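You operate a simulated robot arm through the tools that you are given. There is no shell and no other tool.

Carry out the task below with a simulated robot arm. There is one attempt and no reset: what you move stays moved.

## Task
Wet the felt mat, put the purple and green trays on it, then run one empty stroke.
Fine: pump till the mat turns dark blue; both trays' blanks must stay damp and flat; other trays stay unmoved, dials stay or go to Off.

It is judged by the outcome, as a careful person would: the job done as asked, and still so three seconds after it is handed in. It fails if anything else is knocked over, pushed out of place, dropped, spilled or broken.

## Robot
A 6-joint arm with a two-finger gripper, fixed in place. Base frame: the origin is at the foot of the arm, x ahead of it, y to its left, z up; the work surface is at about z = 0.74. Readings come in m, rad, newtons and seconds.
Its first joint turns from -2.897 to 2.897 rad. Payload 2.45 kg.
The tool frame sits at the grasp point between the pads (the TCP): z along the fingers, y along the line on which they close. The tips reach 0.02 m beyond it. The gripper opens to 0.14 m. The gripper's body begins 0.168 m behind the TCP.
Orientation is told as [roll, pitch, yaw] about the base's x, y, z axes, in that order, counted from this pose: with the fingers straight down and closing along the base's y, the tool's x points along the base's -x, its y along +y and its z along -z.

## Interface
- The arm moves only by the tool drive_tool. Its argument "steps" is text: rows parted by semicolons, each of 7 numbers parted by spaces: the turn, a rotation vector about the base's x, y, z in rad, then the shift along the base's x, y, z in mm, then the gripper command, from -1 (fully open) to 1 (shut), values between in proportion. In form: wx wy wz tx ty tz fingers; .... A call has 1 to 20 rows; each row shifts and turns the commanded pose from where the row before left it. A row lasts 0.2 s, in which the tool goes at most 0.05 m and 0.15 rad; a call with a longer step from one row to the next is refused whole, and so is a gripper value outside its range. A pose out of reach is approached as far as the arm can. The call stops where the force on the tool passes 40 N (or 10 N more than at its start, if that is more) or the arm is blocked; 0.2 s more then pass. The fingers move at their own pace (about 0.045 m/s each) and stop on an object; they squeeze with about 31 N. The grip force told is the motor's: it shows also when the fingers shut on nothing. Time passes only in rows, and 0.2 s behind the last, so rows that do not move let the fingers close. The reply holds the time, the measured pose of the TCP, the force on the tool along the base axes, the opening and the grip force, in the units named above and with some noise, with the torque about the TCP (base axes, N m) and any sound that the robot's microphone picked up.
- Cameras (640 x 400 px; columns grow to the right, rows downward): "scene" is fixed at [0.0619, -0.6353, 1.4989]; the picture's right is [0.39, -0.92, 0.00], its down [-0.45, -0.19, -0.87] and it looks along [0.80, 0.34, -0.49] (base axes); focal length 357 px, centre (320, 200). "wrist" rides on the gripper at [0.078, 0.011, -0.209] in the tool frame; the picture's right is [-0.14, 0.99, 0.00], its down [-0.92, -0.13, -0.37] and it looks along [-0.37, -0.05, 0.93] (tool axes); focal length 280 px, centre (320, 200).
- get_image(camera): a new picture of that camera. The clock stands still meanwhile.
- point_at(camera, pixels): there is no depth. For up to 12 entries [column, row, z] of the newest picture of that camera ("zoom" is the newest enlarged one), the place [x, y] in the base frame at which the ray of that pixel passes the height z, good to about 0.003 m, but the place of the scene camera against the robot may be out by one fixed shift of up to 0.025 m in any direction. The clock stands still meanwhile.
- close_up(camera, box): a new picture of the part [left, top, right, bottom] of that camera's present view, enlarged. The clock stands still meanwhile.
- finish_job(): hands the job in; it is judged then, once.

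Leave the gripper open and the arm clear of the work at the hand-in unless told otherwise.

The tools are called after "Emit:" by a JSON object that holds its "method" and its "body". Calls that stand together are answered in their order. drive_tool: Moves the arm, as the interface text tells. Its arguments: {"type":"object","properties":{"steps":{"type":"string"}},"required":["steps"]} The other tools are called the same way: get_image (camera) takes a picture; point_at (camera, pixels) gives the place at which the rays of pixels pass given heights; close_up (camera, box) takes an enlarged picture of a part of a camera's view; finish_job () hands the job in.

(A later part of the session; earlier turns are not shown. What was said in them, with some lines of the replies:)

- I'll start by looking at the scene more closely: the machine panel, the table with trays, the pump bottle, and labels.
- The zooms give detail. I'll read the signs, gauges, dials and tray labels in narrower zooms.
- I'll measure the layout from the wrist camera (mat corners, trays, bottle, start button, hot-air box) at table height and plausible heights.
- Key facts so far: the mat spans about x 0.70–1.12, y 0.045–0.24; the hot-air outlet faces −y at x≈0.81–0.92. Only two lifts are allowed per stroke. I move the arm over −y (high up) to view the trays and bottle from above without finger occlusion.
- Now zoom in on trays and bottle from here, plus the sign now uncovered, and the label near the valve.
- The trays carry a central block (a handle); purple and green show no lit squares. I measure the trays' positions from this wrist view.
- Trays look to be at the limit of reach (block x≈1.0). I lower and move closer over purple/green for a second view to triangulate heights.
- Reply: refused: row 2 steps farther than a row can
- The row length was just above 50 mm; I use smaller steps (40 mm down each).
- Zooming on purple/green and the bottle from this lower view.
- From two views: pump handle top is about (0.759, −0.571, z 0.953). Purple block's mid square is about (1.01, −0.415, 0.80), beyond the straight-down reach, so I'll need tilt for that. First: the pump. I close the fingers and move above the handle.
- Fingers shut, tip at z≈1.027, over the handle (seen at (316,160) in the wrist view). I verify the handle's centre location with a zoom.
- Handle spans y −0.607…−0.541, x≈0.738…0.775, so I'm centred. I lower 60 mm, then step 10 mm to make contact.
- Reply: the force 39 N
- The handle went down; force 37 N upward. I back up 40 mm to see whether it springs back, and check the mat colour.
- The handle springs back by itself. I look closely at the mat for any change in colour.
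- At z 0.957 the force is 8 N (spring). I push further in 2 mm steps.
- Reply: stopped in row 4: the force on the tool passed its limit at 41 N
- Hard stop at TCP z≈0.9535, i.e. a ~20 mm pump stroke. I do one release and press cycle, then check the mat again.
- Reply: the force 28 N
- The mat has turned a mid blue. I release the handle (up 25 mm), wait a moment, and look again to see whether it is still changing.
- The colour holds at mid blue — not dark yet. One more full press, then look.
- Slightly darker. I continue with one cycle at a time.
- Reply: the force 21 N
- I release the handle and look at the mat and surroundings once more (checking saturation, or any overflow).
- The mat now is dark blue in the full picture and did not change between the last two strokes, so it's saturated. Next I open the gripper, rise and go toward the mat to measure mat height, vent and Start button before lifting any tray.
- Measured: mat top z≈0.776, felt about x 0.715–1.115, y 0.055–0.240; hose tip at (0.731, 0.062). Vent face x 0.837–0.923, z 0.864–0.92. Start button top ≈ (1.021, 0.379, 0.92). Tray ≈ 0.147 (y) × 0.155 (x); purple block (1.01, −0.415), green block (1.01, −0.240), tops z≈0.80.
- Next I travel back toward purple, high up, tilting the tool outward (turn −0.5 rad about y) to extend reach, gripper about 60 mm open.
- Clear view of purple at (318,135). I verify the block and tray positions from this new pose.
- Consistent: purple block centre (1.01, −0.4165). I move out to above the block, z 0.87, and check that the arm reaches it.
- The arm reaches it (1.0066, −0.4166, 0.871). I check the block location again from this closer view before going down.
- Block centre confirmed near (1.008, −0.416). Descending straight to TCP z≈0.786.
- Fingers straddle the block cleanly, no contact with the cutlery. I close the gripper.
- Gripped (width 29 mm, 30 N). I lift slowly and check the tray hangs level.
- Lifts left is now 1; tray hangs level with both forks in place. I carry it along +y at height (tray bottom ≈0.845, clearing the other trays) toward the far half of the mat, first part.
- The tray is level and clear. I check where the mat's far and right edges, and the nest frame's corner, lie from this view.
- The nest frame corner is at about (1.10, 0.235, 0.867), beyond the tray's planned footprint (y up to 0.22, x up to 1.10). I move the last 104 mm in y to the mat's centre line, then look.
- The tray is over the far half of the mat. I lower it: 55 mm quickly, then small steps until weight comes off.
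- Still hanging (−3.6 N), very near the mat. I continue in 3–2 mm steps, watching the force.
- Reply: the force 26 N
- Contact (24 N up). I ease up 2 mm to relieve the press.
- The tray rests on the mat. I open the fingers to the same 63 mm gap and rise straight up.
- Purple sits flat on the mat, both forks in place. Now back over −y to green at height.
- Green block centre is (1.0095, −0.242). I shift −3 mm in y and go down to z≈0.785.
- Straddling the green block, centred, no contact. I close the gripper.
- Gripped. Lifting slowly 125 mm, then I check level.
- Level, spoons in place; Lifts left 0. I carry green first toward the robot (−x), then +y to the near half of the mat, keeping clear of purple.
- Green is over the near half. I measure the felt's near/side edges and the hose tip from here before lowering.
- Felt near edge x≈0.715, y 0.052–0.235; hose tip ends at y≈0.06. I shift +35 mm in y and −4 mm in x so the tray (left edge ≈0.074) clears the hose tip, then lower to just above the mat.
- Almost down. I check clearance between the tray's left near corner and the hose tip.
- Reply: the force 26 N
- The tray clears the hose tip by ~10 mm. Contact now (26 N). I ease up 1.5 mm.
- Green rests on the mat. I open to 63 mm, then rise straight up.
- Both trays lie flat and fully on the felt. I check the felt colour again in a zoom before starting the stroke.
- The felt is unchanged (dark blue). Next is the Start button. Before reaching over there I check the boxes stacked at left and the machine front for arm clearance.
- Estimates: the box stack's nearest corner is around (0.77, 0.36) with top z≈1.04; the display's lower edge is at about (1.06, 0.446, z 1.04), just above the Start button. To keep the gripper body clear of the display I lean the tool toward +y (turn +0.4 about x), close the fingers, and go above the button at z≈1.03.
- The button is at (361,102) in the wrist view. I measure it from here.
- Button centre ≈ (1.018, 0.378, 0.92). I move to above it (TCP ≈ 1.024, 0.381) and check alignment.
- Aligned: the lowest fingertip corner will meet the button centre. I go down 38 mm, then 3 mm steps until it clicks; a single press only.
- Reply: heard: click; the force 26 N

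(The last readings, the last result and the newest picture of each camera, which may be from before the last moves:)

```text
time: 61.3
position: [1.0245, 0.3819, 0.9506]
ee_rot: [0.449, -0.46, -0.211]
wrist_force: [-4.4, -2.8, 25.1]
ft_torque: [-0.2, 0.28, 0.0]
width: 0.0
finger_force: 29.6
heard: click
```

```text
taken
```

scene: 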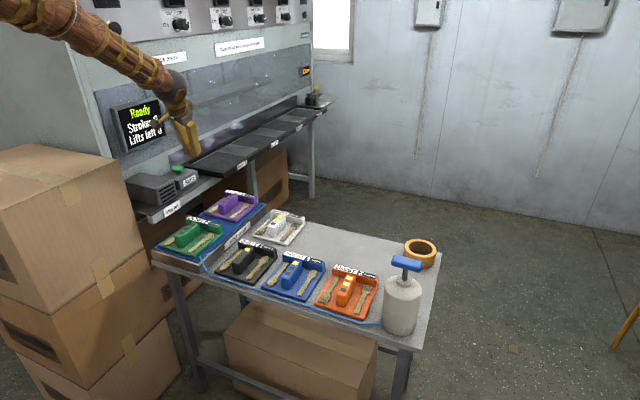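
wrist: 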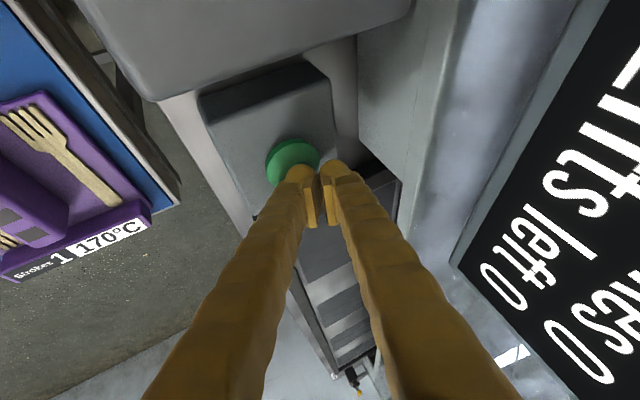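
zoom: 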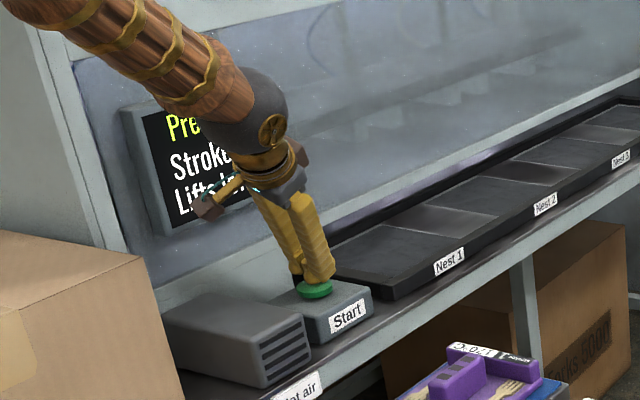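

Click heard; the shuttle is moving in and the display says "Pre…". I release straight up and retreat toward −y, clear of shuttle and hot air.

Emit:
{"method": "drive_tool", "body": {"steps": "0 0 0 0 0 20 1; 0 0 0 0 0 30 1; 0 0 0 -6 -30 25 1; 0 0 0 -10 -40 15 1; 0 0 0 -15 -42 15 1; 0 0 0 -20 -40 10 1"}}

Emit:
{"method": "get_image", "body": {"camera": "scene"}}

Emit:
{"method": "close_up", "body": {"camera": "scene", "box": [110, 80, 300, 280]}}

```text
time: 62.7
position: [0.9735, 0.2304, 1.0635]
ee_rot: [0.449, -0.457, -0.211]
wrist_force: [0.3, -0.3, -1.0]
ft_torque: [0.0, -0.03, 0.0]
width: 0.0001
finger_force: 29.0
```

```text
taken
```

scene: 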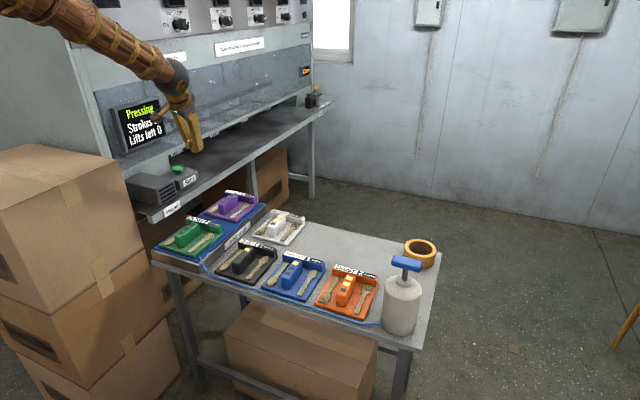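

```text
2.00 times, centred on (205, 180) of scene
```

zoom: 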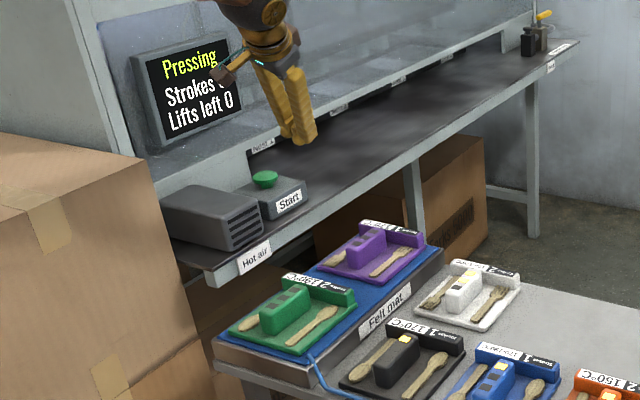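

Pressing; shuttle is inside. I retreat further back and up, removing the tilts, opening the gripper, and wait for the stroke to finish.

Emit:
{"method": "drive_tool", "body": {"steps": "-0.1 0 0 -15 -35 25 1; -0.1 0 0 -15 -35 25 1; -0.1 0 0 -15 -35 25 1; -0.1 0 0 -15 -35 25 1; 0 0.1 0 -15 -35 25 0.5; 0 0.1 0 -15 -30 20 0; 0 0.1 0 -15 -20 20 -0.5; 0 0.1 0 -15 0 10 -1; 0 0.1 0 -15 0 10 -1; 0 0 0 0 0 0 -1"}}

Emit:
{"method": "get_image", "body": {"camera": "scene"}}

Emit:
{"method": "close_up", "body": {"camera": "scene", "box": [90, 80, 290, 280]}}

```text
time: 64.9
position: [0.8365, 0.0057, 1.2483]
ee_rot: [-0.002, 0.0, -0.001]
wrist_force: [-0.4, 0.0, -0.6]
ft_torque: [-0.03, 0.01, 0.01]
width: 0.1196
finger_force: 0.0
```

```text
taken
```

scene: 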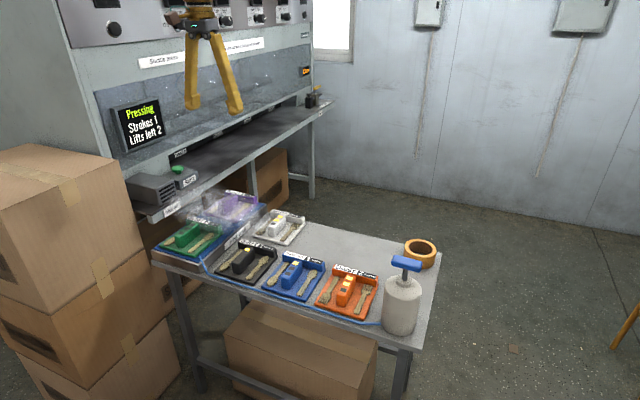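

```text
2.00 times, centred on (190, 180) of scene
```

zoom: 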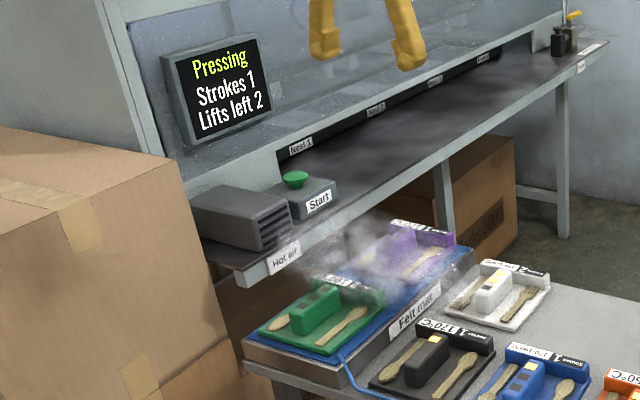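

Strokes 1; hot air is blowing over the mat. I hold still and wait for the press to finish.

Emit:
{"method": "drive_tool", "body": {"steps": "0 0 0 0 0 0 -1; 0 0 0 0 0 0 -1; 0 0 0 0 0 0 -1; 0 0 0 0 0 0 -1; 0 0 0 0 0 0 -1; 0 0 0 0 0 0 -1; 0 0 0 0 0 0 -1; 0 0 0 0 0 0 -1; 0 0 0 0 0 0 -1; 0 0 0 0 0 0 -1"}}

Emit:
{"method": "get_image", "body": {"camera": "scene"}}

Emit:
{"method": "close_up", "body": {"camera": "scene", "box": [90, 80, 290, 280]}}

```text
time: 67.1
position: [0.8374, 0.0043, 1.2486]
ee_rot: [0.001, -0.002, -0.002]
wrist_force: [0.6, 0.0, -0.7]
ft_torque: [0.01, -0.01, -0.02]
width: 0.1399
finger_force: 0.0
```

```text
taken
```

scene: 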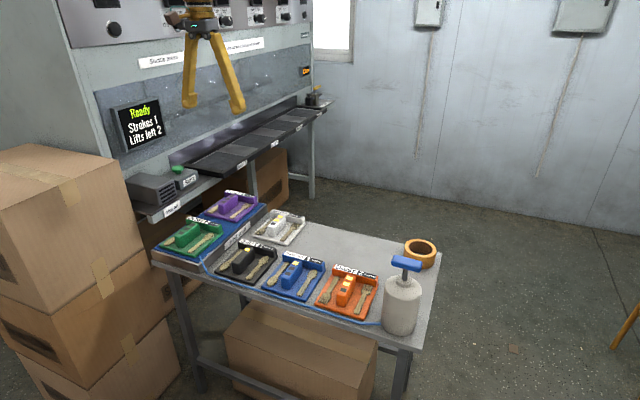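

```text
2.00 times, centred on (190, 180) of scene
```

zoom: 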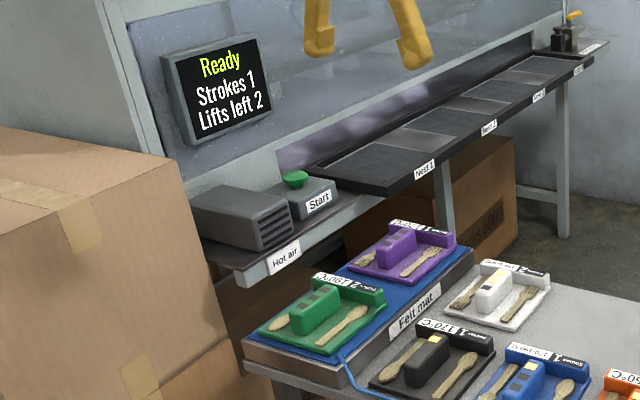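

The press is Ready, Strokes 1, shuttle back out. I inspect the two trays' blanks, the mat, the other trays, dials and pressure closely.

Emit:
{"method": "close_up", "body": {"camera": "scene", "box": [150, 185, 270, 270]}}

Emit:
{"method": "close_up", "body": {"camera": "scene", "box": [210, 200, 450, 350]}}

Emit:
{"method": "close_up", "body": {"camera": "wrist", "box": [100, 50, 440, 260]}}

Emit:
{"method": "close_up", "body": {"camera": "scene", "box": [150, 0, 320, 100]}}

```text
4.71 times, centred on (210, 228) of scene
```

zoom: 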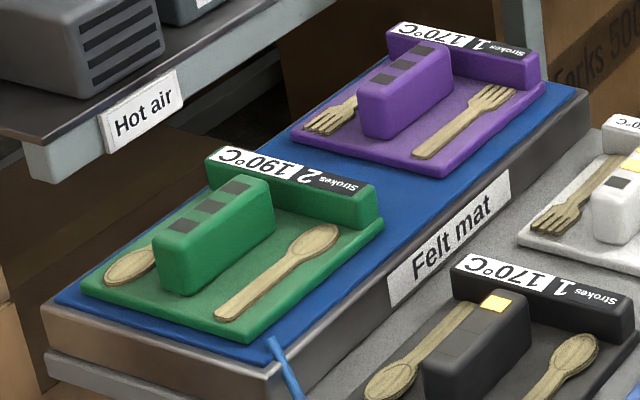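

```text
2.67 times, centred on (330, 275) of scene
```

zoom: 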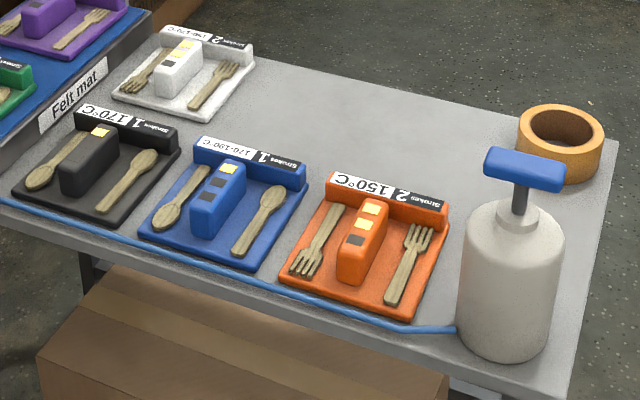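

```text
1.88 times, centred on (270, 155) of wrist
```

zoom: 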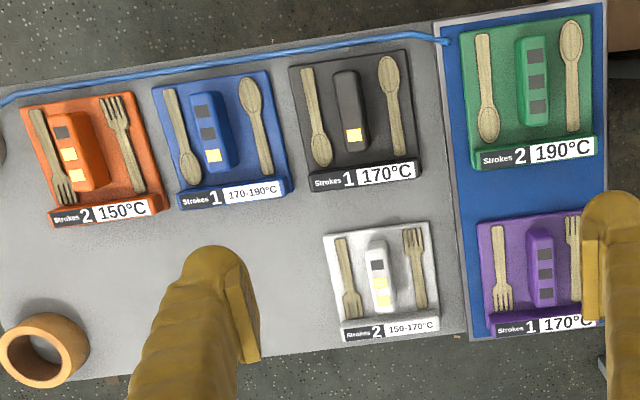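

```text
3.76 times, centred on (235, 50) of scene
```

zoom: 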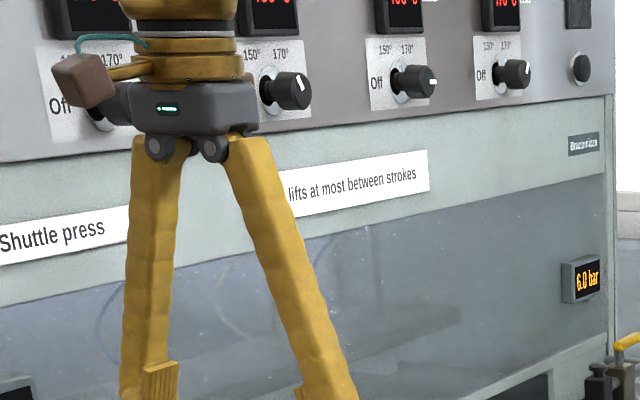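

Everything checks out: the press reads Ready with Strokes 1, and the mat is still dark blue. Purple and green lie flat on it with their blanks in place. The other trays haven't moved, the dials are untouched and the gauge shows 6.0 bar. The gripper is open and the arm is well clear, so I'm handing in.

Emit:
{"method": "finish_job", "body": {}}

```text
The job is handed in.
```

The mat is wet, the purple and green trays are on it, and one empty stroke has been run. The job is handed in.

- **Mat:** I pumped five strokes. It turned dark blue by the fourth, and the fifth made no visible difference. It was still dark blue after the press stroke.
- **Trays:** Purple is on the far half of the mat and green on the near half. I placed them either side of the hot-air outlet, though the hot air still drifted over the mat during the stroke. Both trays' forks and spoons are in place and lie flat. I can't measure dampness directly, so I'm relying on the wet mat to have kept them damp.
- **Stroke:** I pressed Start once with the nests empty. The display now reads Ready, Strokes 1, Lifts left 2. I used both allowed lifts, one per tray.
- **Everything else:** The other four trays, the pump bottle and the tape roll are where they were. I didn't touch the dials, and the air gauge reads 6.0 bar.

The gripper is open and the arm is clear of the work.
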